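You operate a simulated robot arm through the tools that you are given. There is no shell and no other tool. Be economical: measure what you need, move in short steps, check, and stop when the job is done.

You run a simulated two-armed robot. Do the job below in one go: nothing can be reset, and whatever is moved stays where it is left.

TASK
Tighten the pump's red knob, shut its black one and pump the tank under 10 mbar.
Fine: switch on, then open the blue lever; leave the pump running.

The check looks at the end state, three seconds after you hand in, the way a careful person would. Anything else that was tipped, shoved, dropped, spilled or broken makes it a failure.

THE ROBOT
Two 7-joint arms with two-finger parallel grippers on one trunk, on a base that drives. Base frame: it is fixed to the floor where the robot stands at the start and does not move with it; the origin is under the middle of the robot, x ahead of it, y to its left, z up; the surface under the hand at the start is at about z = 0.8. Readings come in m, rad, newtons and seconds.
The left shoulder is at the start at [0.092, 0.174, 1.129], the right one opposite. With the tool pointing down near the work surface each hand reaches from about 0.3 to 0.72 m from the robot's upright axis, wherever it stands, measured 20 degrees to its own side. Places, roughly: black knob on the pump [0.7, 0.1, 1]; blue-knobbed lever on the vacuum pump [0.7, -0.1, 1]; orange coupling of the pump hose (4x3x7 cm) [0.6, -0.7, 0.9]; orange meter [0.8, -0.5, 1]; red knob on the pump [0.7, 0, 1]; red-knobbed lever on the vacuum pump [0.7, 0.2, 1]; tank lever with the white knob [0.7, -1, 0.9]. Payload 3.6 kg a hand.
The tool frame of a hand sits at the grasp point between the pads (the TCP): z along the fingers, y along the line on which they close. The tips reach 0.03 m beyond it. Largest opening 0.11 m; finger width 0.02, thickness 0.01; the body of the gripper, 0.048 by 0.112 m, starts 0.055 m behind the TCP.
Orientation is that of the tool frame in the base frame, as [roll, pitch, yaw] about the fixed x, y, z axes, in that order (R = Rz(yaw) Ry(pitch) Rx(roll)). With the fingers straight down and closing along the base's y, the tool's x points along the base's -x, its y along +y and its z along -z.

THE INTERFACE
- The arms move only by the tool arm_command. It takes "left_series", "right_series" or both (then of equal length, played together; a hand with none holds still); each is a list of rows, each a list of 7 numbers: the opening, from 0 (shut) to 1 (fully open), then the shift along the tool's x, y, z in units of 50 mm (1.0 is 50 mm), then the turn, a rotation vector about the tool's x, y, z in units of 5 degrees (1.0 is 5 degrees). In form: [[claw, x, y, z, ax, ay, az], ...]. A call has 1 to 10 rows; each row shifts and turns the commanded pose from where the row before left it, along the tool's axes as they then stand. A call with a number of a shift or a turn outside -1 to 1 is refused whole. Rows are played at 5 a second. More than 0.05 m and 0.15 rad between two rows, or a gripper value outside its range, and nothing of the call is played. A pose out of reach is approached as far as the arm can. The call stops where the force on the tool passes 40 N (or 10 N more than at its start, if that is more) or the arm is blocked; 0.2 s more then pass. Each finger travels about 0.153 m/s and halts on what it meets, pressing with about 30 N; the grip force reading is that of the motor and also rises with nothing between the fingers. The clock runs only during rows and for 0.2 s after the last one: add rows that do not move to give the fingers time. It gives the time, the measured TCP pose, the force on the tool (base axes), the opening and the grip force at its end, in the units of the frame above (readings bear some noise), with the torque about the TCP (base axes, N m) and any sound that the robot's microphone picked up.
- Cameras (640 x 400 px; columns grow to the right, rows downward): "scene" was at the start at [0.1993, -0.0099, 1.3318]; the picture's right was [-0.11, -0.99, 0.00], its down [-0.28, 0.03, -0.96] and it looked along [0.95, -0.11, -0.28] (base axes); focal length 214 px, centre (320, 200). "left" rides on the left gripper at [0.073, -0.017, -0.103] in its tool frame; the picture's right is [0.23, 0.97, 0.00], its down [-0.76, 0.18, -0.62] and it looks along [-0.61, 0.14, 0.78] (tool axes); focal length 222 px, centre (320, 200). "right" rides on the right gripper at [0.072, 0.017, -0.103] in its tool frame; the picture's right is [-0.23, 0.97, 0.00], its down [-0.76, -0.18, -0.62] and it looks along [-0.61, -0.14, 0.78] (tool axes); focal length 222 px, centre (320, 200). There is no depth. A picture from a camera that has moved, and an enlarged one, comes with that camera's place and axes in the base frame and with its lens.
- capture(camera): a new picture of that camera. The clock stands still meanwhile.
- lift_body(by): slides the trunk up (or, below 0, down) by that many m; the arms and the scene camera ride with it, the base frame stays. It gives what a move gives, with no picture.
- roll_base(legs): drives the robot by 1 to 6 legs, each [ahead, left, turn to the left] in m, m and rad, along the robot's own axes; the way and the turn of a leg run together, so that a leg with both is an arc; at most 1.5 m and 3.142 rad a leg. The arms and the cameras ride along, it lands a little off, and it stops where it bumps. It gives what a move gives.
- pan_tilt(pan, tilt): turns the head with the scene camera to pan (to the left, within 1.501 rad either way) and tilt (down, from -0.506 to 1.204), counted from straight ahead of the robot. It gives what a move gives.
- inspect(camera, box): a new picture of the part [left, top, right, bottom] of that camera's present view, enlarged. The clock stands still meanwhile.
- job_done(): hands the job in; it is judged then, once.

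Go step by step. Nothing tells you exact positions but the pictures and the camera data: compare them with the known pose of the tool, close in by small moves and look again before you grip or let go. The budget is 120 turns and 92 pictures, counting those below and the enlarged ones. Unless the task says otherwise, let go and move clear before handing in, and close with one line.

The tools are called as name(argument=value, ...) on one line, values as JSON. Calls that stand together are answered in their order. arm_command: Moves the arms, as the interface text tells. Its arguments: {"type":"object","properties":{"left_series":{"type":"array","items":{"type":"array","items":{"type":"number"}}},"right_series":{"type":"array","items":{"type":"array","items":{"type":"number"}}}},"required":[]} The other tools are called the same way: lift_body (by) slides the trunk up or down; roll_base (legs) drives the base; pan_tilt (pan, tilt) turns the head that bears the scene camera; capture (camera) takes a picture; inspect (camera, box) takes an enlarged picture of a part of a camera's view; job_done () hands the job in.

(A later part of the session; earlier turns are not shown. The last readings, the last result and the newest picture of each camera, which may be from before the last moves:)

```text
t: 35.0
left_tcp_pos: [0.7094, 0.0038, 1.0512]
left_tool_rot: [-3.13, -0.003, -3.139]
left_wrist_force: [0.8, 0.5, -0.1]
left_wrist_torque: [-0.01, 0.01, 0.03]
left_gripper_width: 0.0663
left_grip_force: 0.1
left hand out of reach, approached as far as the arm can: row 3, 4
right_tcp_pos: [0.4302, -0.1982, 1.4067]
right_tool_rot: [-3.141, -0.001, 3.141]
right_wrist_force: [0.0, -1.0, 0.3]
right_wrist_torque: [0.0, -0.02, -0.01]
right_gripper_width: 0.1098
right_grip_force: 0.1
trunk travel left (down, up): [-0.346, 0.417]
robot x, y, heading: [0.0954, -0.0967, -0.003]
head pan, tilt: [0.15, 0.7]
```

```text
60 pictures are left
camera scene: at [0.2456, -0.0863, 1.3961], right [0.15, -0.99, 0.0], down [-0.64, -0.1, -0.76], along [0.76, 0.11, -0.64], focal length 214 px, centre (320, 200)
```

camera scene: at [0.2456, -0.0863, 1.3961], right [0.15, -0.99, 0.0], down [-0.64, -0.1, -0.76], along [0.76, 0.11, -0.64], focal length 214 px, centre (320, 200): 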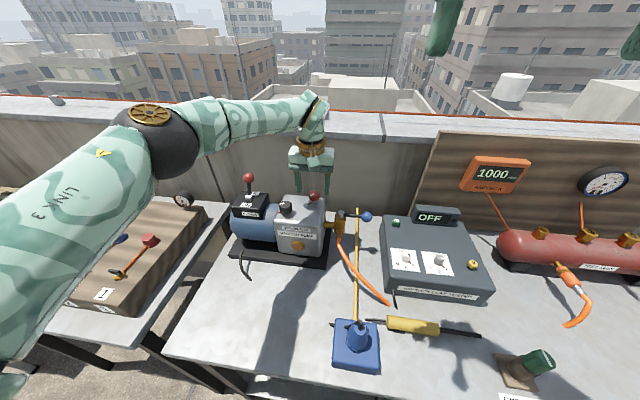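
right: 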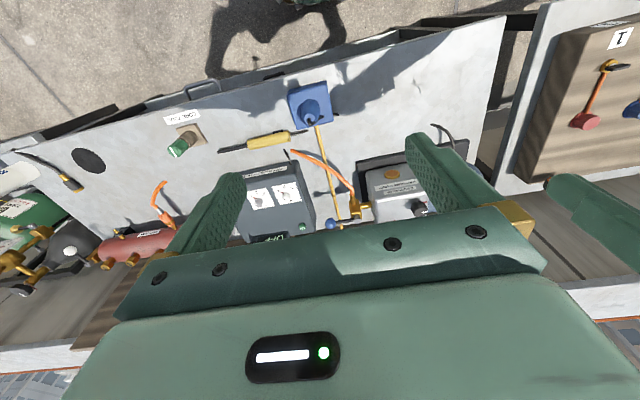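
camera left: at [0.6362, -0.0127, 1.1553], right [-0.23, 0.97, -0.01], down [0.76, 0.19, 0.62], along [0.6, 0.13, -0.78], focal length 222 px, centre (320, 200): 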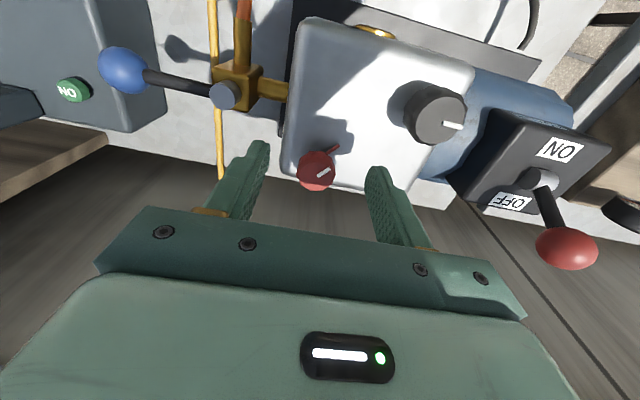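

About 1–2 cm short with a vertical hand; a slight 6–7° forward tilt of the fingers makes up for it. Applying tilt, then moving forward.

arm_command(left_series=[[0.6, 0, 0, 0, 0, -0.7, 0], [0.6, 0, 0, 0, 0, -0.7, 0], [0.6, -0.22, 0, 0.05, 0, 0, 0], [0.6, -0.22, 0, 0.05, 0, 0, 0]])

capture(camera="left")

inspect(camera="scene", box=[230, 120, 390, 270])

```text
t: 36.0
left_tcp_pos: [0.7317, 0.0046, 1.0502]
left_tool_rot: [-3.129, 0.12, -3.135]
left_wrist_force: [-0.1, -0.6, -0.1]
left_wrist_torque: [0.0, 0.01, -0.01]
left_gripper_width: 0.0664
left_grip_force: 0.2
right_tcp_pos: [0.4315, -0.199, 1.4074]
right_tool_rot: [3.141, -0.002, -3.141]
right_wrist_force: [0.0, 0.4, -0.3]
right_wrist_torque: [0.01, -0.02, 0.0]
right_gripper_width: 0.1098
right_grip_force: 0.1
trunk travel left (down, up): [-0.346, 0.417]
robot x, y, heading: [0.0941, -0.1003, -0.001]
head pan, tilt: [0.15, 0.7]
```

```text
59 pictures are left
camera left: at [0.6465, -0.012, 1.1441], right [-0.23, 0.97, -0.04], down [0.68, 0.19, 0.71], along [0.7, 0.14, -0.71], focal length 222 px, centre (320, 200)
```

left: 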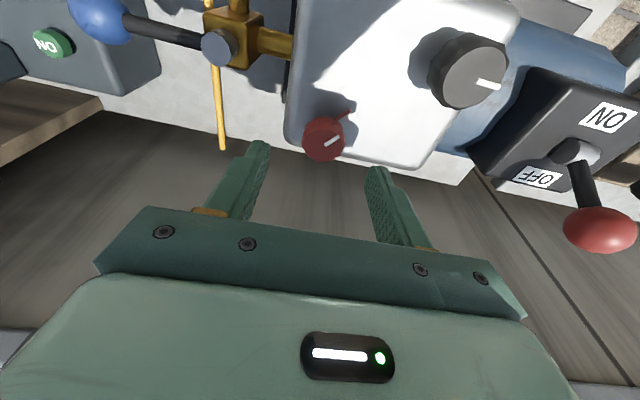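

```text
2.67 times, centred on (310, 195) of scene
camera zoom: at [0.2455, -0.0862, 1.3961], right [0.15, -0.99, 0.0], down [-0.64, -0.1, -0.76], along [0.76, 0.11, -0.64], focal length 572 px, centre (347, 213)
```

zoom: 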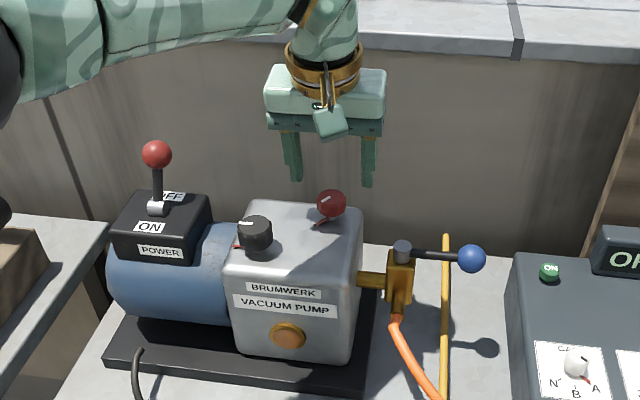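

Aligned over the red knob. Descending so the tips straddle it, checking before the grip.

arm_command(left_series=[[0.6, 0.05, 0, 0.42, 0, 0, 0], [0.6, 0.05, 0, 0.42, 0, 0, 0]])

capture(camera="left")

inspect(camera="scene", box=[260, 150, 360, 230])

```text
t: 36.6
left_tcp_pos: [0.7312, 0.0047, 1.0075]
left_tool_rot: [-3.129, 0.12, -3.138]
left_wrist_force: [0.5, 0.3, 0.8]
left_wrist_torque: [0.03, 0.03, 0.01]
left_gripper_width: 0.0658
left_grip_force: 0.1
right_tcp_pos: [0.4298, -0.1982, 1.4072]
right_tool_rot: [3.142, -0.003, -3.141]
right_wrist_force: [-0.5, 0.2, 0.4]
right_wrist_torque: [0.02, -0.02, -0.01]
right_gripper_width: 0.1099
right_grip_force: 0.0
trunk travel left (down, up): [-0.346, 0.417]
robot x, y, heading: [0.0996, -0.1012, 0.0]
head pan, tilt: [0.15, 0.7]
```

```text
57 pictures are left
camera left: at [0.6458, -0.0108, 1.1013], right [-0.23, 0.97, -0.04], down [0.68, 0.19, 0.71], along [0.7, 0.14, -0.7], focal length 222 px, centre (320, 200)
```

left: 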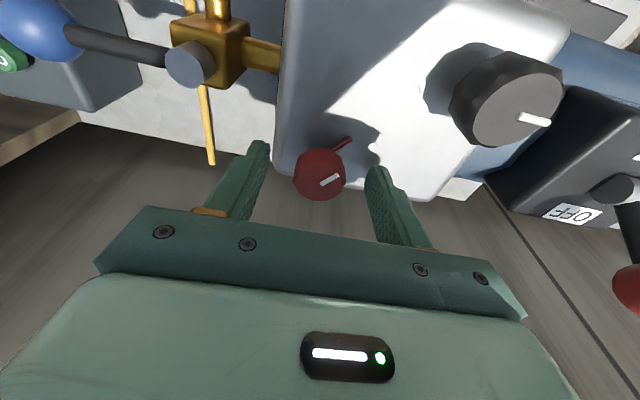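

```text
5.00 times, centred on (310, 190) of scene
camera zoom: at [0.2455, -0.0861, 1.3961], right [0.15, -0.99, 0.0], down [-0.64, -0.1, -0.76], along [0.76, 0.11, -0.64], focal length 1072 px, centre (370, 250)
```

zoom: 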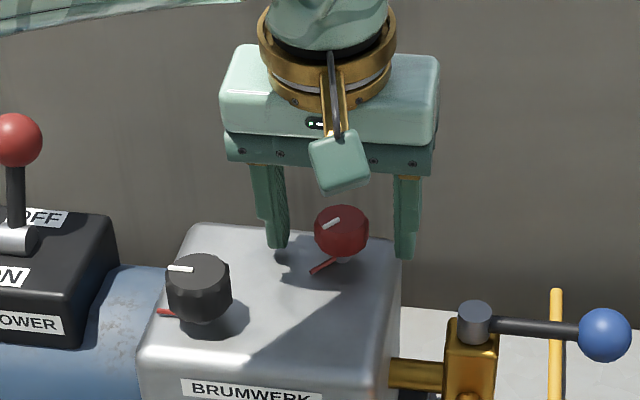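

Knob center ≈ [0.725, 0.003, 1.003], tips are just above the pump top. I shift back 6 mm and close.

arm_command(left_series=[[0.6, 0.12, -0.02, -0.04, 0, 0, 0], [0.3, 0, 0, 0, 0, 0, 0], [0.1, 0, 0, 0, 0, 0, 0], [0.1, 0, 0, 0, 0, 0, 0]])

capture(camera="left")

inspect(camera="scene", box=[260, 150, 360, 230])

```text
t: 37.6
left_tcp_pos: [0.7248, 0.005, 1.0089]
left_tool_rot: [-3.129, 0.121, -3.137]
left_wrist_force: [-0.2, 1.0, -0.3]
left_wrist_torque: [0.77, -0.25, 0.05]
left_gripper_width: 0.0313
left_grip_force: 44.9
right_tcp_pos: [0.4317, -0.1988, 1.4075]
right_tool_rot: [3.141, -0.001, -3.141]
right_wrist_force: [0.2, 0.7, 0.3]
right_wrist_torque: [0.0, 0.0, -0.04]
right_gripper_width: 0.11
right_grip_force: 0.1
trunk travel left (down, up): [-0.346, 0.417]
robot x, y, heading: [0.0971, -0.0968, 0.003]
head pan, tilt: [0.15, 0.7]
```

```text
55 pictures are left
camera left: at [0.6402, -0.0111, 1.1034], right [-0.23, 0.97, -0.04], down [0.68, 0.19, 0.71], along [0.7, 0.14, -0.7], focal length 222 px, centre (320, 200)
```

left: 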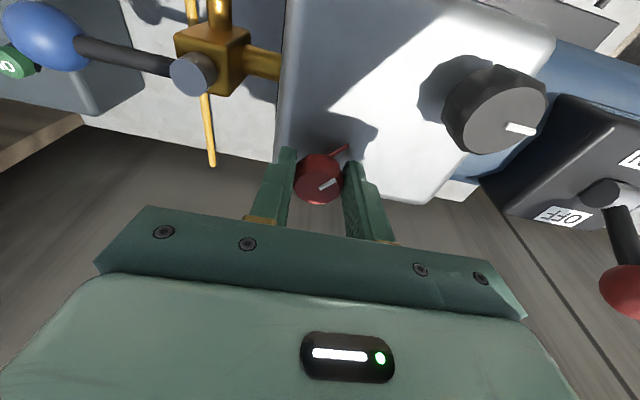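

```text
5.00 times, centred on (310, 190) of scene
camera zoom: at [0.2453, -0.0861, 1.3962], right [0.15, -0.99, 0.0], down [-0.64, -0.1, -0.76], along [0.76, 0.11, -0.64], focal length 1072 px, centre (370, 250)
```

zoom: 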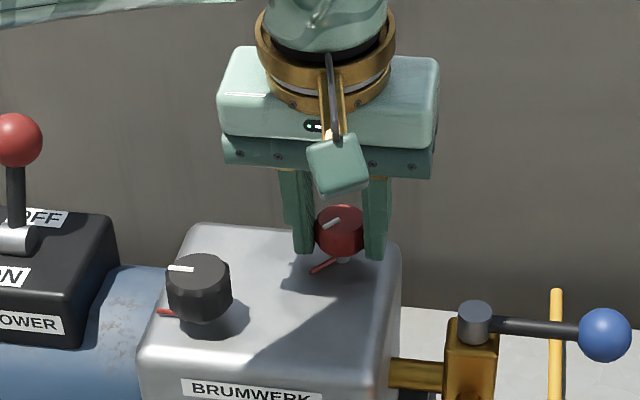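

Good grip (31 mm). Turning clockwise about the vertical in small steps, watching torque.

arm_command(left_series=[[0.1, 0, 0, 0, 0.12, 0, 0.99], [0.1, 0, 0, 0, 0.12, 0, 0.99], [0.1, 0, 0, 0, 0.12, 0, 0.99], [0.1, 0, 0, 0, 0.12, 0, 0.99], [0.1, 0, 0, 0, 0.12, 0, 0.99], [0.1, 0, 0, 0, 0.12, 0, 0.99]])

inspect(camera="left", box=[240, 120, 400, 220])

```text
t: 39.0
left_tcp_pos: [0.7256, 0.0064, 1.0089]
left_tool_rot: [-3.129, 0.127, 2.977]
left_wrist_force: [2.0, 11.8, 2.0]
left_wrist_torque: [0.93, 0.25, 0.07]
left_gripper_width: 0.0313
left_grip_force: 45.1
left hand out of reach, approached as far as the arm can: row 3, 4, 5, 6
right_tcp_pos: [0.4308, -0.1982, 1.4074]
right_tool_rot: [3.139, -0.002, -3.141]
right_wrist_force: [-0.4, -0.6, -0.3]
right_wrist_torque: [0.0, -0.01, 0.0]
right_gripper_width: 0.1101
right_grip_force: 0.0
trunk travel left (down, up): [-0.346, 0.417]
robot x, y, heading: [0.0987, -0.1007, -0.0]
head pan, tilt: [0.15, 0.7]
```

```text
4.00 times, centred on (320, 170) of left
camera zoom: at [0.6384, 0.0051, 1.1029], right [-0.06, 1.0, -0.04], down [0.7, 0.07, 0.71], along [0.71, 0.01, -0.7], focal length 888 px, centre (320, 320)
```

zoom: 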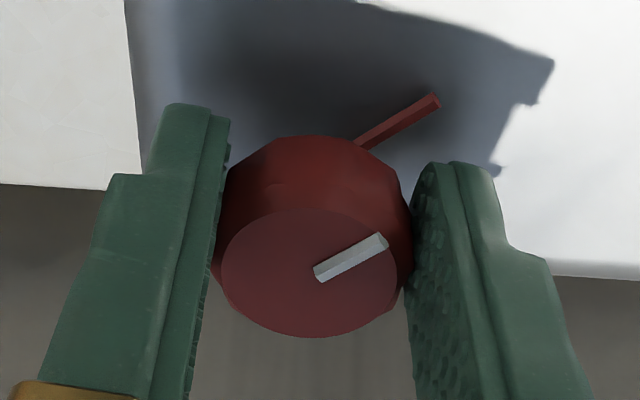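

inspect(camera="scene", box=[280, 170, 350, 220])

```text
8.00 times, centred on (315, 195) of scene
camera zoom: at [0.2456, -0.0844, 1.3961], right [0.15, -0.99, 0.0], down [-0.64, -0.1, -0.76], along [0.76, 0.11, -0.64], focal length 1716 px, centre (360, 240)
```

zoom: 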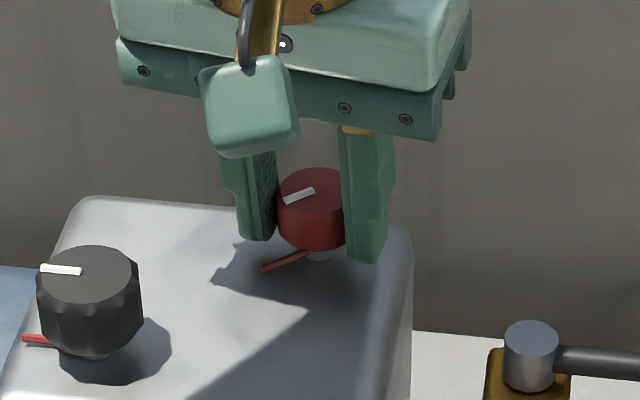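

The red pointer turns with the knob (about 10° so far), but the wrist ran out of clockwise range. I open, spin the wrist counter-clockwise for a fresh stroke.

arm_command(left_series=[[0.5, 0, 0, 0, 0, 0, 0], [0.5, 0, 0, 0, 0, 0, -1], [0.5, 0, 0, 0, 0, 0, -1], [0.5, 0, 0, 0, 0, 0, -1], [0.5, 0, 0, 0, 0, 0, -1], [0.5, 0, 0, 0, 0, 0, -1], [0.5, 0, 0, 0, 0, 0, -1], [0.5, 0, 0, 0, 0, 0, -1], [0.5, 0, 0, 0, 0, 0, -1], [0.5, 0, 0, 0, 0, 0, -1]])

arm_command(left_series=[[0.5, 0, 0, 0, 0, 0, -1], [0.5, 0, 0, 0, 0, 0, -1], [0.5, 0, 0, 0, 0, 0, -1], [0.5, 0, 0, 0, 0, 0, -1], [0.5, 0, 0, 0, 0, 0, -1]])

inspect(camera="scene", box=[250, 140, 370, 230])

```text
t: 41.2
left_tcp_pos: [0.7246, 0.0041, 1.0084]
left_tool_rot: [-3.045, 0.08, -2.516]
left_wrist_force: [1.4, 0.1, 0.2]
left_wrist_torque: [-0.02, 0.01, -0.02]
left_gripper_width: 0.0552
left_grip_force: 0.0
right_tcp_pos: [0.4308, -0.1992, 1.4056]
right_tool_rot: [-3.14, -0.001, -3.141]
right_wrist_force: [-0.4, 0.5, 0.4]
right_wrist_torque: [-0.01, -0.04, 0.0]
right_gripper_width: 0.1101
right_grip_force: 0.0
trunk travel left (down, up): [-0.346, 0.417]
robot x, y, heading: [0.0991, -0.0994, 0.003]
head pan, tilt: [0.15, 0.7]
```

```text
t: 42.4
left_tcp_pos: [0.7254, 0.0046, 1.0068]
left_tool_rot: [-3.018, 0.032, -2.084]
left_wrist_force: [-0.3, 0.1, -0.6]
left_wrist_torque: [0.0, 0.02, -0.03]
left_gripper_width: 0.055
left_grip_force: 0.0
right_tcp_pos: [0.4305, -0.1989, 1.4077]
right_tool_rot: [3.14, 0.0, -3.141]
right_wrist_force: [0.1, 0.2, 0.1]
right_wrist_torque: [0.01, -0.02, -0.02]
right_gripper_width: 0.11
right_grip_force: 0.1
trunk travel left (down, up): [-0.346, 0.417]
robot x, y, heading: [0.0934, -0.0963, 0.004]
head pan, tilt: [0.15, 0.7]
```

```text
4.44 times, centred on (310, 185) of scene
camera zoom: at [0.2454, -0.0862, 1.3962], right [0.15, -0.99, 0.0], down [-0.64, -0.1, -0.76], along [0.76, 0.11, -0.64], focal length 953 px, centre (364, 267)
```

zoom: 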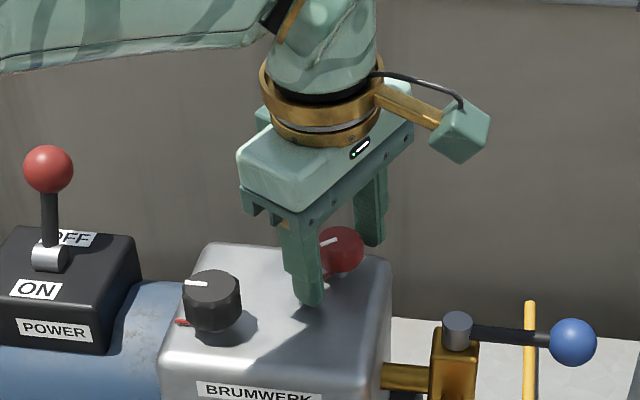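

Plenty of counter-clockwise room. Spin 45° more, then grip and turn.

arm_command(left_series=[[0.5, 0, 0, 0, 0, 0, -1], [0.5, 0, 0, 0, 0, 0, -1], [0.5, 0, 0, 0, 0, 0, -1], [0.5, 0, 0, 0, 0, 0, -1], [0.5, 0, 0, 0, 0, 0, -1], [0.5, 0, 0, 0, 0, 0, -1], [0.5, 0, 0, 0, 0, 0, -1], [0.5, 0, 0, 0, 0, 0, -1]])

arm_command(left_series=[[0.3, 0, 0, 0, 0, 0, 0], [0.1, 0, 0, 0, 0, 0, 0], [0.1, 0, 0, 0, 0, 0, 0]])

inspect(camera="scene", box=[250, 140, 370, 230])

```text
t: 44.2
left_tcp_pos: [0.7264, 0.0037, 1.0082]
left_tool_rot: [-3.029, -0.054, -1.39]
left_wrist_force: [0.1, 0.2, -0.6]
left_wrist_torque: [-0.02, 0.05, 0.03]
left_gripper_width: 0.0549
left_grip_force: 0.0
right_tcp_pos: [0.4305, -0.1976, 1.4071]
right_tool_rot: [3.14, -0.002, -3.141]
right_wrist_force: [-0.2, -0.1, 1.0]
right_wrist_torque: [0.01, 0.03, 0.01]
right_gripper_width: 0.1101
right_grip_force: 0.0
trunk travel left (down, up): [-0.346, 0.417]
robot x, y, heading: [0.0983, -0.0997, 0.003]
head pan, tilt: [0.15, 0.7]
```

```text
t: 45.1
left_tcp_pos: [0.7303, 0.0075, 1.0075]
left_tool_rot: [-3.018, -0.053, -1.389]
left_wrist_force: [12.3, -0.2, -5.2]
left_wrist_torque: [-0.63, -0.08, 0.05]
left_gripper_width: 0.0329
left_grip_force: 45.4
right_tcp_pos: [0.4329, -0.1988, 1.4065]
right_tool_rot: [3.139, -0.004, -3.139]
right_wrist_force: [0.0, -0.1, 0.2]
right_wrist_torque: [-0.02, -0.01, 0.01]
right_gripper_width: 0.11
right_grip_force: 0.0
trunk travel left (down, up): [-0.346, 0.417]
robot x, y, heading: [0.0985, -0.0987, 0.0]
head pan, tilt: [0.15, 0.7]
stopped in row 3 (left hand): the force on the tool passed its limit at 41 N (the readings are from after the stop); the commanded pose is now the measured one
```

```text
4.44 times, centred on (310, 185) of scene
camera zoom: at [0.2487, -0.0862, 1.3955], right [0.15, -0.99, 0.0], down [-0.64, -0.1, -0.76], along [0.75, 0.11, -0.65], focal length 953 px, centre (364, 267)
```

zoom: 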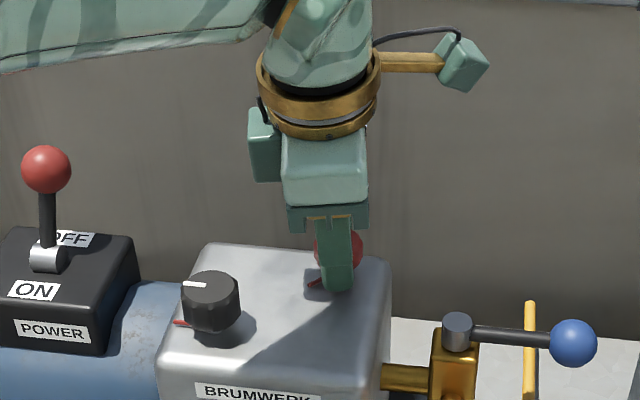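

Gripped (knob center nearer x=0.731). Turning clockwise in this stroke.

arm_command(left_series=[[0.1, 0, 0, 0, 0, 0, 1], [0.1, 0, 0, 0, 0, 0, 1], [0.1, 0, 0, 0, 0, 0, 1], [0.1, 0, 0, 0, 0, 0, 1], [0.1, 0, 0, 0, 0, 0, 1], [0.1, 0, 0, 0, 0, 0, 1]])

inspect(camera="left", box=[240, 100, 400, 220])

```text
t: 46.5
left_tcp_pos: [0.7329, 0.0074, 1.0093]
left_tool_rot: [-3.01, 0.013, -1.911]
left_wrist_force: [22.1, -0.5, 1.4]
left_wrist_torque: [-0.9, 0.56, 0.04]
left_gripper_width: 0.0333
left_grip_force: 45.3
right_tcp_pos: [0.4333, -0.1999, 1.407]
right_tool_rot: [3.141, -0.002, -3.141]
right_wrist_force: [0.2, -0.8, -1.0]
right_wrist_torque: [-0.01, 0.02, 0.01]
right_gripper_width: 0.1098
right_grip_force: 0.0
trunk travel left (down, up): [-0.346, 0.417]
robot x, y, heading: [0.0994, -0.1052, -0.001]
head pan, tilt: [0.15, 0.7]
```

```text
3.33 times, centred on (320, 160) of left
camera zoom: at [0.7091, -0.0643, 1.113], right [-0.99, 0.11, -0.13], down [0.01, 0.8, 0.61], along [0.17, 0.6, -0.79], focal length 740 px, centre (320, 333)
```

zoom: 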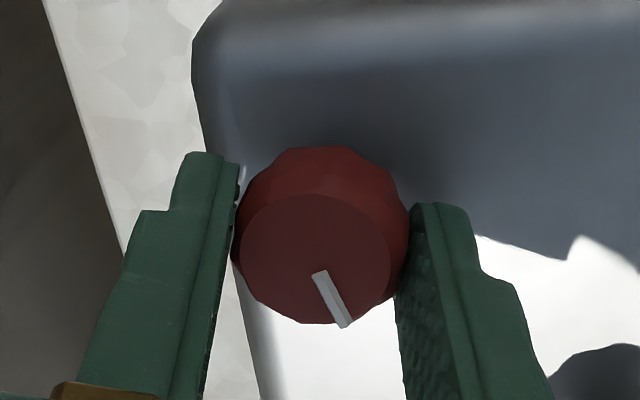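

inspect(camera="scene", box=[280, 170, 350, 220])

```text
8.00 times, centred on (315, 195) of scene
camera zoom: at [0.2494, -0.0861, 1.3958], right [0.15, -0.99, 0.0], down [-0.64, -0.1, -0.76], along [0.75, 0.11, -0.65], focal length 1716 px, centre (360, 240)
```

zoom: 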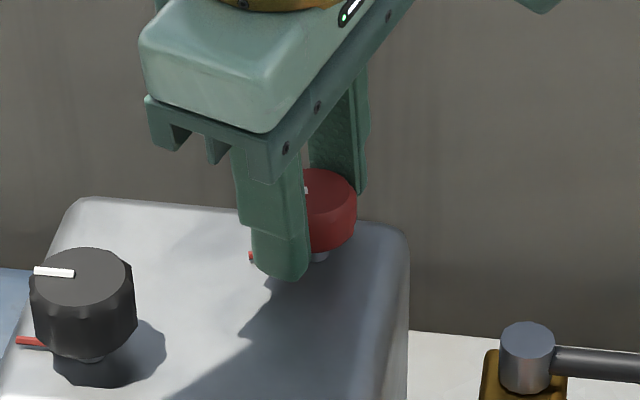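

The pointer did move (~40° clockwise in total) with little resistance. Continuing the stroke.

arm_command(left_series=[[0.1, 0, 0, 0, 0, 0, 1], [0.1, 0, 0, 0, 0, 0, 1], [0.1, 0, 0, 0, 0, 0, 1], [0.1, 0, 0, 0, 0, 0, 1], [0.1, 0, 0, 0, 0, 0, 1], [0.1, 0, 0, 0, 0, 0, 1], [0.1, 0, 0, 0, 0, 0, 1]])

inspect(camera="left", box=[240, 100, 400, 220])

inspect(camera="scene", box=[280, 170, 350, 220])

```text
t: 48.1
left_tcp_pos: [0.7306, 0.0056, 1.0084]
left_tool_rot: [-3.041, 0.084, -2.519]
left_wrist_force: [22.8, -1.7, -2.4]
left_wrist_torque: [-0.29, 0.81, 0.03]
left_gripper_width: 0.0322
left_grip_force: 44.9
right_tcp_pos: [0.4346, -0.1983, 1.4072]
right_tool_rot: [3.141, -0.003, 3.14]
right_wrist_force: [-0.5, -0.1, 0.6]
right_wrist_torque: [0.01, 0.02, 0.0]
right_gripper_width: 0.1102
right_grip_force: 0.2
trunk travel left (down, up): [-0.346, 0.417]
robot x, y, heading: [0.1011, -0.096, -0.003]
head pan, tilt: [0.15, 0.7]
```

```text
3.33 times, centred on (320, 160) of left
camera zoom: at [0.6682, -0.0473, 1.1076], right [-0.74, 0.66, -0.12], down [0.44, 0.61, 0.67], along [0.51, 0.44, -0.74], focal length 740 px, centre (320, 333)
```

zoom: 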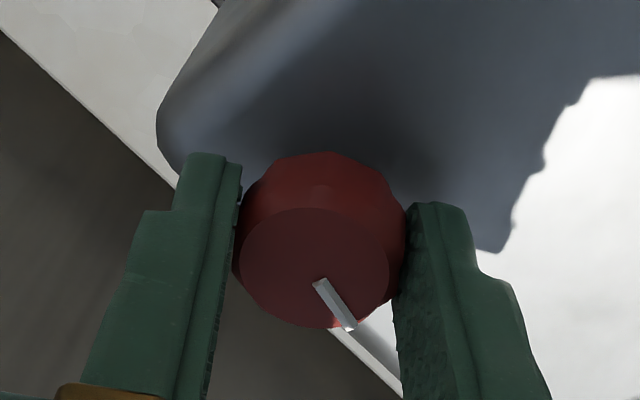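

```text
8.00 times, centred on (315, 195) of scene
camera zoom: at [0.25, -0.0864, 1.3957], right [0.15, -0.99, 0.0], down [-0.64, -0.1, -0.76], along [0.75, 0.11, -0.65], focal length 1716 px, centre (360, 240)
```

zoom: 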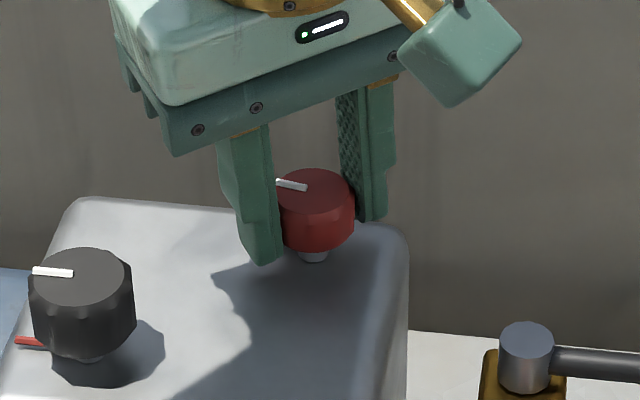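

Still turning with the grip. Continue the rest of the stroke.

arm_command(left_series=[[0.1, 0, 0, 0, 0, 0, 1], [0.1, 0, 0, 0, 0, 0, 1], [0.1, 0, 0, 0, 0, 0, 1], [0.1, 0, 0, 0, 0, 0, 1], [0.1, 0, 0, 0, 0, 0, 1], [0.1, 0, 0, 0, 0, 0, 1], [0.1, 0, 0, 0, 0, 0, 1]])

inspect(camera="left", box=[240, 100, 400, 220])

```text
t: 49.7
left_tcp_pos: [0.7306, 0.0062, 1.0086]
left_tool_rot: [-3.109, 0.129, -3.131]
left_wrist_force: [17.5, -3.8, 4.1]
left_wrist_torque: [0.41, 0.32, 0.0]
left_gripper_width: 0.0311
left_grip_force: 44.9
right_tcp_pos: [0.4328, -0.2001, 1.4075]
right_tool_rot: [3.139, -0.003, 3.141]
right_wrist_force: [-0.5, 0.2, 0.2]
right_wrist_torque: [0.01, 0.02, 0.02]
right_gripper_width: 0.1103
right_grip_force: 0.2
trunk travel left (down, up): [-0.346, 0.417]
robot x, y, heading: [0.0939, -0.0992, 0.004]
head pan, tilt: [0.15, 0.7]
```

```text
3.33 times, centred on (320, 160) of left
camera zoom: at [0.6442, -0.009, 1.1031], right [-0.23, 0.97, -0.06], down [0.67, 0.2, 0.71], along [0.7, 0.12, -0.7], focal length 740 px, centre (320, 333)
```

zoom: 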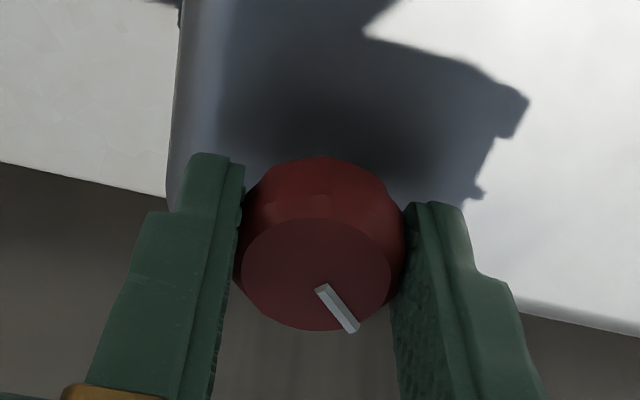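

No stop yet (about 110° turned). Another stroke: open, spin back 130°, re-grip.

arm_command(left_series=[[0.5, 0, 0, 0, 0, 0, 0], [0.5, 0, 0, 0, 0, 0, -1], [0.5, 0, 0, 0, 0, 0, -1], [0.5, 0, 0, 0, 0, 0, -1], [0.5, 0, 0, 0, 0, 0, -1], [0.5, 0, 0, 0, 0, 0, -1], [0.5, 0, 0, 0, 0, 0, -1], [0.5, 0, 0, 0, 0, 0, -1], [0.5, 0, 0, 0, 0, 0, -1], [0.5, 0, 0, 0, 0, 0, -1]])

arm_command(left_series=[[0.5, 0, 0, 0, 0, 0, -1], [0.5, 0, 0, 0, 0, 0, -1], [0.5, 0, 0, 0, 0, 0, -1], [0.5, 0, 0, 0, 0, 0, -1], [0.5, 0, 0, 0, 0, 0, -1], [0.5, 0, 0, 0, 0, 0, -1], [0.5, 0, 0, 0, 0, 0, -1], [0.5, 0, 0, 0, 0, 0, -1], [0.5, 0, 0, 0, 0, 0, -1], [0.5, 0, 0, 0, 0, 0, -1]])

arm_command(left_series=[[0.5, 0, 0, 0, 0, 0, -1], [0.5, 0, 0, 0, 0, 0, -1], [0.5, 0, 0, 0, 0, 0, -1], [0.5, 0, 0, 0, 0, 0, -1], [0.5, 0, 0, 0, 0, 0, -1], [0.5, 0, 0, 0, 0, 0, -1], [0.5, 0, 0, 0, 0, 0, -1]])

inspect(camera="left", box=[240, 100, 400, 220])

```text
t: 51.9
left_tcp_pos: [0.7292, 0.0046, 1.01]
left_tool_rot: [-3.028, 0.07, -2.341]
left_wrist_force: [0.3, -0.3, 0.4]
left_wrist_torque: [0.01, -0.01, 0.0]
left_gripper_width: 0.0548
left_grip_force: 0.2
right_tcp_pos: [0.4314, -0.199, 1.4071]
right_tool_rot: [3.14, -0.001, -3.141]
right_wrist_force: [0.0, 0.1, 0.7]
right_wrist_torque: [-0.01, 0.01, -0.01]
right_gripper_width: 0.1099
right_grip_force: 0.0
trunk travel left (down, up): [-0.346, 0.417]
robot x, y, heading: [0.1021, -0.0972, 0.001]
head pan, tilt: [0.15, 0.7]
```

```text
t: 54.1
left_tcp_pos: [0.7288, 0.0078, 1.0105]
left_tool_rot: [-3.014, -0.043, -1.475]
left_wrist_force: [0.4, 0.7, 1.1]
left_wrist_torque: [-0.03, 0.01, 0.0]
left_gripper_width: 0.0552
left_grip_force: 0.1
right_tcp_pos: [0.4315, -0.1983, 1.4073]
right_tool_rot: [3.14, -0.002, 3.141]
right_wrist_force: [0.0, 1.2, -0.8]
right_wrist_torque: [0.01, -0.02, 0.0]
right_gripper_width: 0.1101
right_grip_force: 0.0
trunk travel left (down, up): [-0.346, 0.417]
robot x, y, heading: [0.0973, -0.0978, -0.003]
head pan, tilt: [0.15, 0.7]
```

```text
t: 55.7
left_tcp_pos: [0.728, 0.0066, 1.0097]
left_tool_rot: [-3.064, -0.109, -0.867]
left_wrist_force: [0.1, 0.5, -0.8]
left_wrist_torque: [-0.03, -0.02, 0.0]
left_gripper_width: 0.055
left_grip_force: 0.0
right_tcp_pos: [0.4307, -0.1993, 1.407]
right_tool_rot: [-3.14, -0.003, -3.141]
right_wrist_force: [-0.7, 0.2, 0.1]
right_wrist_torque: [0.0, 0.01, 0.01]
right_gripper_width: 0.11
right_grip_force: 0.1
trunk travel left (down, up): [-0.346, 0.417]
robot x, y, heading: [0.1, -0.0996, 0.0]
head pan, tilt: [0.15, 0.7]
```

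```text
3.33 times, centred on (320, 160) of left
camera zoom: at [0.7732, -0.0346, 1.1227], right [-0.59, -0.81, -0.05], down [-0.71, 0.48, 0.52], along [-0.4, 0.34, -0.85], focal length 740 px, centre (320, 333)
```

zoom: 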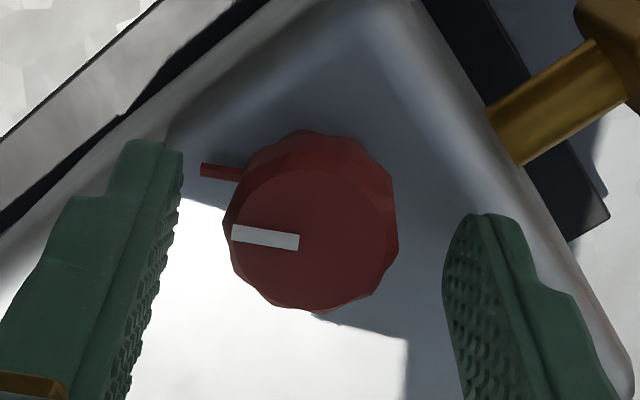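

The pointer would be under the left finger here; spin 45° further counter-clockwise so it sits between the fingers.

arm_command(left_series=[[0.5, 0, 0, 0, 0, 0, -1], [0.5, 0, 0, 0, 0, 0, -1], [0.5, 0, 0, 0, 0, 0, -1], [0.5, 0, 0, 0, 0, 0, -1], [0.5, 0, 0, 0, 0, 0, -1], [0.5, 0, 0, 0, 0, 0, -1], [0.5, 0, 0, 0, 0, 0, -1], [0.5, 0, 0, 0, 0, 0, -1], [0.5, 0, 0, 0, 0, 0, -1]])

inspect(camera="left", box=[240, 100, 400, 220])

```text
t: 57.7
left_tcp_pos: [0.7291, 0.0058, 1.0101]
left_tool_rot: [3.12, -0.133, -0.075]
left_wrist_force: [0.8, 0.5, 0.6]
left_wrist_torque: [0.02, 0.01, 0.01]
left_gripper_width: 0.0553
left_grip_force: 0.1
right_tcp_pos: [0.4318, -0.1974, 1.408]
right_tool_rot: [3.141, -0.003, -3.14]
right_wrist_force: [0.8, 0.1, -0.4]
right_wrist_torque: [0.01, -0.01, 0.03]
right_gripper_width: 0.11
right_grip_force: 0.1
trunk travel left (down, up): [-0.346, 0.417]
robot x, y, heading: [0.098, -0.102, -0.001]
head pan, tilt: [0.15, 0.7]
```

```text
3.33 times, centred on (320, 160) of left
camera zoom: at [0.787, 0.0205, 1.1219], right [0.15, -0.99, 0.05], down [-0.85, -0.1, 0.52], along [-0.51, -0.12, -0.85], focal length 740 px, centre (320, 333)
```

zoom: 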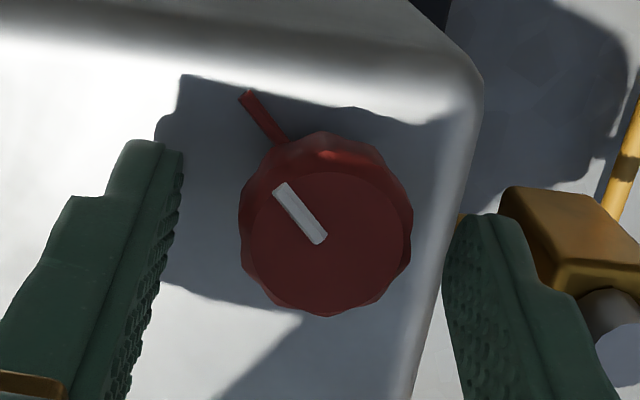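

Clear now. Grip and turn clockwise up to ~170°.

arm_command(left_series=[[0.3, 0, 0, 0, 0, 0, 0], [0.1, 0, 0, 0, 0, 0, 0], [0.1, 0, 0, 0, 0, 0, 0], [0.1, 0, 0, 0, 0, 0, 1], [0.1, 0, 0, 0, 0, 0, 1], [0.1, 0, 0, 0, 0, 0, 1], [0.1, 0, 0, 0, 0, 0, 1], [0.1, 0, 0, 0, 0, 0, 1], [0.1, 0, 0, 0, 0, 0, 1], [0.1, 0, 0, 0, 0, 0, 1]])

arm_command(left_series=[[0.1, 0, 0, 0, 0, 0, 1], [0.1, 0, 0, 0, 0, 0, 1], [0.1, 0, 0, 0, 0, 0, 1], [0.1, 0, 0, 0, 0, 0, 1], [0.1, 0, 0, 0, 0, 0, 1], [0.1, 0, 0, 0, 0, 0, 1], [0.1, 0, 0, 0, 0, 0, 1], [0.1, 0, 0, 0, 0, 0, 1], [0.1, 0, 0, 0, 0, 0, 1], [0.1, 0, 0, 0, 0, 0, 1]])

inspect(camera="left", box=[240, 100, 400, 220])

```text
t: 59.9
left_tcp_pos: [0.7305, 0.007, 1.0099]
left_tool_rot: [-3.083, -0.12, -0.692]
left_wrist_force: [0.8, 6.7, -5.4]
left_wrist_torque: [-1.17, -0.11, 0.07]
left_gripper_width: 0.0315
left_grip_force: 45.0
right_tcp_pos: [0.4326, -0.1971, 1.4074]
right_tool_rot: [-3.141, -0.001, 3.141]
right_wrist_force: [-0.3, -0.6, 1.0]
right_wrist_torque: [-0.01, 0.01, -0.01]
right_gripper_width: 0.1101
right_grip_force: 0.0
trunk travel left (down, up): [-0.346, 0.417]
robot x, y, heading: [0.0982, -0.0997, -0.0]
head pan, tilt: [0.15, 0.7]
```

```text
t: 62.1
left_tcp_pos: [0.7306, 0.0079, 1.0098]
left_tool_rot: [-3.013, -0.033, -1.566]
left_wrist_force: [17.7, 8.4, 3.4]
left_wrist_torque: [-0.31, 0.26, 0.64]
left_gripper_width: 0.0336
left_grip_force: 45.3
right_tcp_pos: [0.4334, -0.198, 1.4071]
right_tool_rot: [3.142, -0.002, -3.141]
right_wrist_force: [0.2, 0.8, 0.0]
right_wrist_torque: [-0.03, -0.02, 0.03]
right_gripper_width: 0.1099
right_grip_force: 0.0
trunk travel left (down, up): [-0.346, 0.417]
robot x, y, heading: [0.098, -0.0966, -0.003]
head pan, tilt: [0.15, 0.7]
```

```text
3.33 times, centred on (320, 160) of left
camera zoom: at [0.7342, -0.0621, 1.1175], right [-0.96, -0.24, -0.12], down [-0.26, 0.78, 0.57], along [-0.04, 0.58, -0.81], focal length 740 px, centre (320, 333)
```

zoom: 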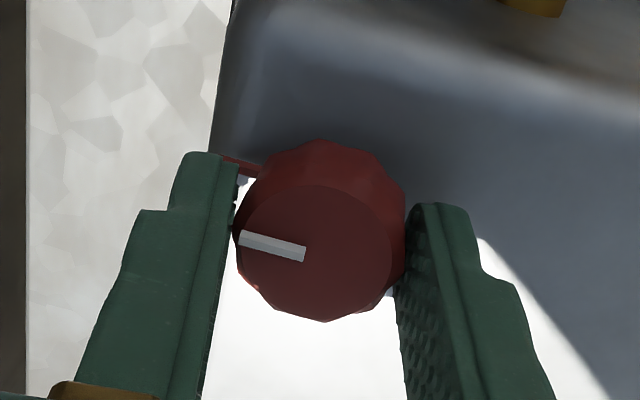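

Torque rose to 0.64 N·m with the knob stopped (pointer ~+x after ~135°), so red is tight. Now release, rise and go over to the black knob at ≈[0.67, 0.075].

arm_command(left_series=[[0.5, 0, 0, 0, 0, 0, 0], [0.6, 0, 0, -0.6, 0, 0, 0], [0.6, 0, 0, -0.6, 0, 0, 0], [0.6, -0.45, 0.4, 0, 0, 0, 0], [0.6, -0.45, 0.4, 0, 0, 0, 0], [0.6, -0.45, 0.4, 0, 0, 0, 0]])

capture(camera="left")

inspect(camera="scene", box=[220, 140, 380, 260])

```text
t: 63.5
left_tcp_pos: [0.6601, 0.0761, 1.0616]
left_tool_rot: [-3.011, -0.033, -1.564]
left_wrist_force: [1.3, -0.6, -0.3]
left_wrist_torque: [0.02, -0.01, -0.02]
left_gripper_width: 0.0656
left_grip_force: 0.1
right_tcp_pos: [0.4302, -0.1984, 1.4081]
right_tool_rot: [3.141, 0.0, -3.141]
right_wrist_force: [0.3, 0.6, 0.0]
right_wrist_torque: [-0.03, 0.0, 0.0]
right_gripper_width: 0.11
right_grip_force: 0.0
trunk travel left (down, up): [-0.346, 0.417]
robot x, y, heading: [0.0992, -0.0979, -0.003]
head pan, tilt: [0.15, 0.7]
```

```text
41 pictures are left
camera left: at [0.6637, 0.0065, 1.1683], right [-0.96, -0.24, -0.12], down [-0.26, 0.78, 0.57], along [-0.04, 0.58, -0.81], focal length 222 px, centre (320, 200)
```

left: 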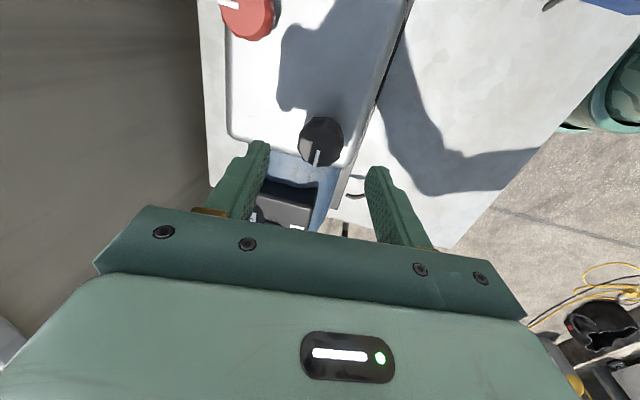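

```text
3.33 times, centred on (300, 200) of scene
camera zoom: at [0.2455, -0.085, 1.3962], right [0.15, -0.99, 0.0], down [-0.64, -0.1, -0.76], along [0.76, 0.11, -0.64], focal length 715 px, centre (387, 200)
```

zoom: 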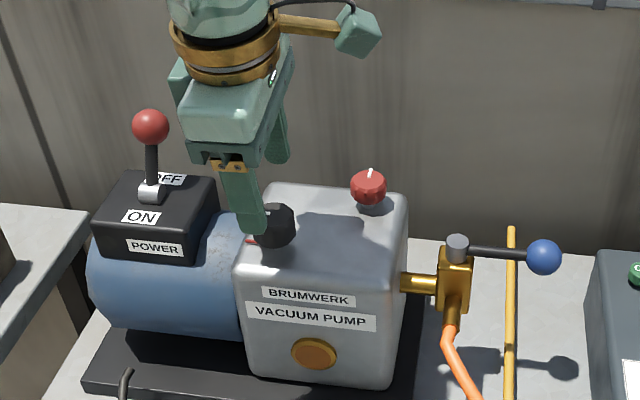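

Black knob center ≈ [0.667, 0.070, 1.00]. I spin the wrist back 40° (pointer stays between fingers) and descend straddling it.

arm_command(left_series=[[0.6, 0, 0, 0, 0, 0, -1], [0.6, 0, 0, 0, 0, 0, -1], [0.6, 0, 0, 0, 0, 0, -1], [0.6, 0, 0, 0, 0, 0, -1], [0.6, 0, 0, 0, 0, 0, -1], [0.6, 0, 0, 0, 0, 0, -1], [0.6, 0, 0, 0, 0, 0, -1], [0.6, 0, 0, 0, 0, 0, -1], [0.6, 0.07, 0.06, 0.5, 0, 0, 0]])

capture(camera="left")

```text
t: 65.5
left_tcp_pos: [0.6649, 0.0702, 1.0346]
left_tool_rot: [-3.063, -0.109, -0.866]
left_wrist_force: [-0.3, -0.1, 0.6]
left_wrist_torque: [-0.01, 0.0, 0.0]
left_gripper_width: 0.066
left_grip_force: 0.1
right_tcp_pos: [0.4325, -0.1986, 1.4066]
right_tool_rot: [3.141, -0.001, -3.141]
right_wrist_force: [0.5, 0.4, 0.4]
right_wrist_torque: [0.01, 0.02, -0.01]
right_gripper_width: 0.1101
right_grip_force: 0.0
trunk travel left (down, up): [-0.346, 0.417]
robot x, y, heading: [0.0985, -0.1032, 0.002]
head pan, tilt: [0.15, 0.7]
```

```text
39 pictures are left
camera left: at [0.7097, 0.0289, 1.1469], right [-0.59, -0.81, -0.05], down [-0.71, 0.48, 0.52], along [-0.4, 0.34, -0.85], focal length 222 px, centre (320, 200)
```

left: 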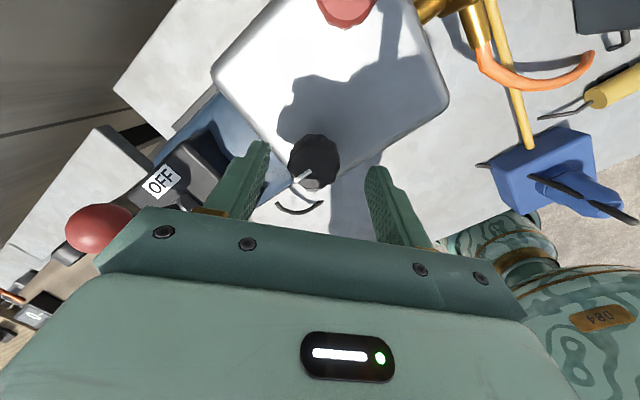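

arm_command(left_series=[[0.6, 0, 0, 0.46, 0, 0, 0], [0.4, 0, 0, 0, 0, 0, 0], [0.2, 0, 0, 0, 0, 0, 0], [0.2, 0, 0, 0, 0, 0, 0]])

inspect(camera="left", box=[240, 100, 400, 220])

```text
t: 66.5
left_tcp_pos: [0.6694, 0.0722, 1.0146]
left_tool_rot: [-3.061, -0.111, -0.864]
left_wrist_force: [15.8, 8.8, 5.2]
left_wrist_torque: [-0.37, 0.16, -0.04]
left_gripper_width: 0.0367
left_grip_force: 45.6
right_tcp_pos: [0.4329, -0.1976, 1.4061]
right_tool_rot: [-3.141, -0.002, -3.141]
right_wrist_force: [0.4, -0.7, 0.2]
right_wrist_torque: [0.0, -0.06, 0.0]
right_gripper_width: 0.1097
right_grip_force: 0.1
trunk travel left (down, up): [-0.346, 0.417]
robot x, y, heading: [0.0975, -0.1005, -0.0]
head pan, tilt: [0.15, 0.7]
```

```text
3.33 times, centred on (320, 160) of left
camera zoom: at [0.7137, 0.031, 1.1262], right [-0.59, -0.81, -0.05], down [-0.71, 0.48, 0.52], along [-0.39, 0.34, -0.85], focal length 740 px, centre (320, 333)
```

zoom: 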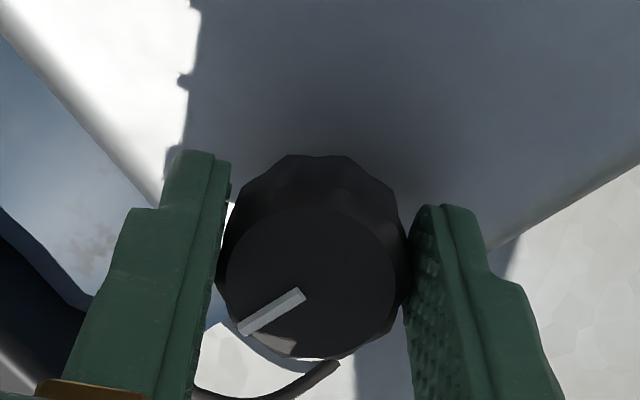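

Gripped at 37 mm. Turning clockwise.

arm_command(left_series=[[0.2, 0, 0, 0, 0, 0, 1], [0.2, 0, 0, 0, 0, 0, 1], [0.2, 0, 0, 0, 0, 0, 1], [0.2, 0, 0, 0, 0, 0, 1], [0.2, 0, 0, 0, 0, 0, 1], [0.2, 0, 0, 0, 0, 0, 1], [0.2, 0, 0, 0, 0, 0, 1]])

inspect(camera="left", box=[240, 100, 400, 220])

```text
t: 68.1
left_tcp_pos: [0.6675, 0.0698, 1.0131]
left_tool_rot: [-3.017, -0.044, -1.479]
left_wrist_force: [6.6, 13.4, 15.7]
left_wrist_torque: [-1.01, 0.7, 0.0]
left_gripper_width: 0.0374
left_grip_force: 44.7
right_tcp_pos: [0.4304, -0.1974, 1.4091]
right_tool_rot: [3.141, 0.0, -3.141]
right_wrist_force: [0.1, -0.4, 0.9]
right_wrist_torque: [-0.02, 0.02, 0.01]
right_gripper_width: 0.11
right_grip_force: 0.1
trunk travel left (down, up): [-0.346, 0.417]
robot x, y, heading: [0.0965, -0.0998, 0.004]
head pan, tilt: [0.15, 0.7]
```

```text
3.33 times, centred on (320, 160) of left
camera zoom: at [0.6758, 0.0027, 1.1206], right [-0.94, -0.32, -0.11], down [-0.33, 0.76, 0.56], along [-0.1, 0.56, -0.82], focal length 740 px, centre (320, 333)
```

zoom: 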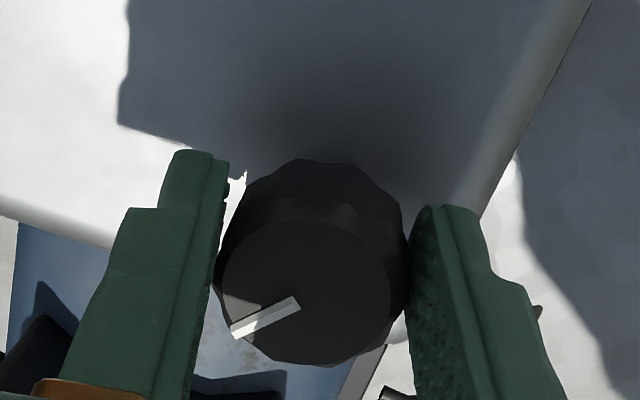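

Following. Continue.

arm_command(left_series=[[0.2, 0, 0, 0, 0, 0, 1], [0.2, 0, 0, 0, 0, 0, 1], [0.2, 0, 0, 0, 0, 0, 1], [0.2, 0, 0, 0, 0, 0, 1], [0.2, 0, 0, 0, 0, 0, 1], [0.2, 0, 0, 0, 0, 0, 1], [0.2, 0, 0, 0, 0, 0, 1]])

arm_command(left_series=[[0.2, 0, 0, 0, 0, 0, 1], [0.2, 0, 0, 0, 0, 0, 1], [0.2, 0, 0, 0, 0, 0, 1], [0.2, 0, 0, 0, 0, 0, 1], [0.2, 0, 0, 0, 0, 0, 1], [0.2, 0, 0, 0, 0, 0, 1], [0.2, 0, 0, 0, 0, 0, 1]])

inspect(camera="left", box=[240, 100, 400, 220])

```text
t: 69.7
left_tcp_pos: [0.663, 0.071, 1.0123]
left_tool_rot: [-3.018, 0.034, -2.083]
left_wrist_force: [-24.7, 8.9, -10.9]
left_wrist_torque: [-0.69, 1.55, 0.15]
left_gripper_width: 0.0367
left_grip_force: 44.6
right_tcp_pos: [0.4278, -0.1965, 1.4081]
right_tool_rot: [-3.14, -0.001, -3.14]
right_wrist_force: [-0.2, -0.9, -0.9]
right_wrist_torque: [0.02, -0.03, 0.02]
right_gripper_width: 0.11
right_grip_force: 0.1
trunk travel left (down, up): [-0.346, 0.417]
robot x, y, heading: [0.0946, -0.1004, 0.001]
head pan, tilt: [0.15, 0.7]
```

```text
t: 71.3
left_tcp_pos: [0.6646, 0.0752, 1.0128]
left_tool_rot: [-3.062, 0.102, -2.69]
left_wrist_force: [-25.2, 24.5, -9.1]
left_wrist_torque: [1.09, 1.19, 0.63]
left_gripper_width: 0.0372
left_grip_force: 44.4
right_tcp_pos: [0.4281, -0.1945, 1.4093]
right_tool_rot: [-3.14, 0.003, -3.14]
right_wrist_force: [-0.2, 0.7, 0.7]
right_wrist_torque: [-0.01, 0.03, -0.03]
right_gripper_width: 0.1099
right_grip_force: 0.1
trunk travel left (down, up): [-0.346, 0.417]
robot x, y, heading: [0.0952, -0.0993, -0.001]
head pan, tilt: [0.15, 0.7]
```

```text
3.33 times, centred on (320, 160) of left
camera zoom: at [0.5929, 0.0304, 1.11], right [-0.62, 0.78, -0.1], down [0.53, 0.51, 0.68], along [0.58, 0.37, -0.72], focal length 740 px, centre (320, 333)
```

zoom: 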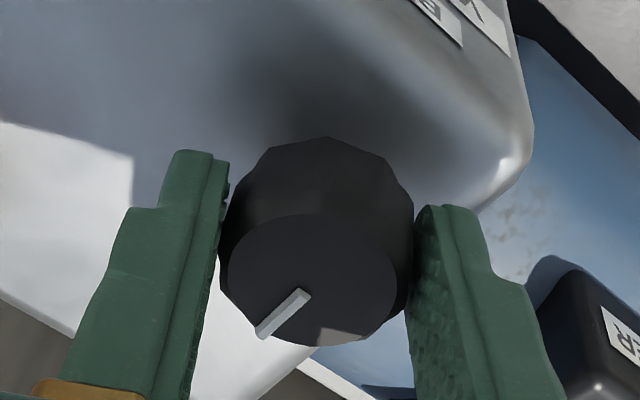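

Torque jumped to 0.63 N·m at the same end direction (+x) as the red one — black is shut. Release, rise, and check both knobs.

arm_command(left_series=[[0.5, 0, 0, 0, 0, 0, 0], [0.6, 0, 0, 0, 0, 0, 0], [0.6, 0, 0, -0.8, 0, 0, 0], [0.6, 0, 0, -0.8, 0, 0, 0], [0.6, 0, 0, -0.8, 0, 0, 0]])

inspect(camera="scene", box=[220, 140, 380, 260])

```text
t: 72.5
left_tcp_pos: [0.6492, 0.071, 1.1351]
left_tool_rot: [-3.059, 0.106, -2.692]
left_wrist_force: [-0.1, -0.5, -0.6]
left_wrist_torque: [0.02, 0.03, -0.03]
left_gripper_width: 0.0661
left_grip_force: 0.0
right_tcp_pos: [0.4313, -0.1989, 1.4062]
right_tool_rot: [3.141, 0.001, 3.141]
right_wrist_force: [-0.6, 0.5, -0.4]
right_wrist_torque: [-0.01, -0.02, 0.0]
right_gripper_width: 0.11
right_grip_force: 0.0
trunk travel left (down, up): [-0.346, 0.417]
robot x, y, heading: [0.0996, -0.0986, 0.0]
head pan, tilt: [0.15, 0.7]
```

```text
3.33 times, centred on (300, 200) of scene
camera zoom: at [0.2451, -0.0863, 1.3963], right [0.15, -0.99, 0.0], down [-0.64, -0.1, -0.77], along [0.76, 0.11, -0.64], focal length 715 px, centre (387, 200)
```

zoom: 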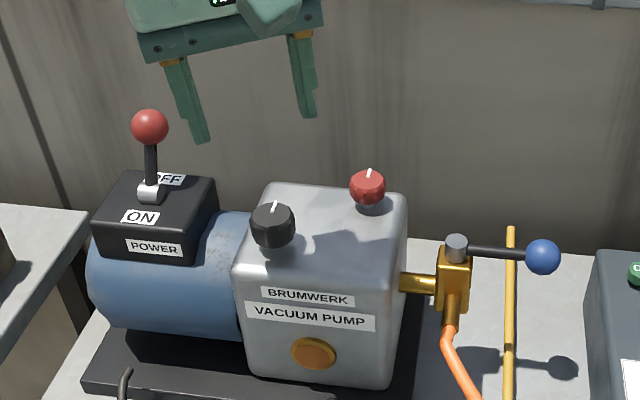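

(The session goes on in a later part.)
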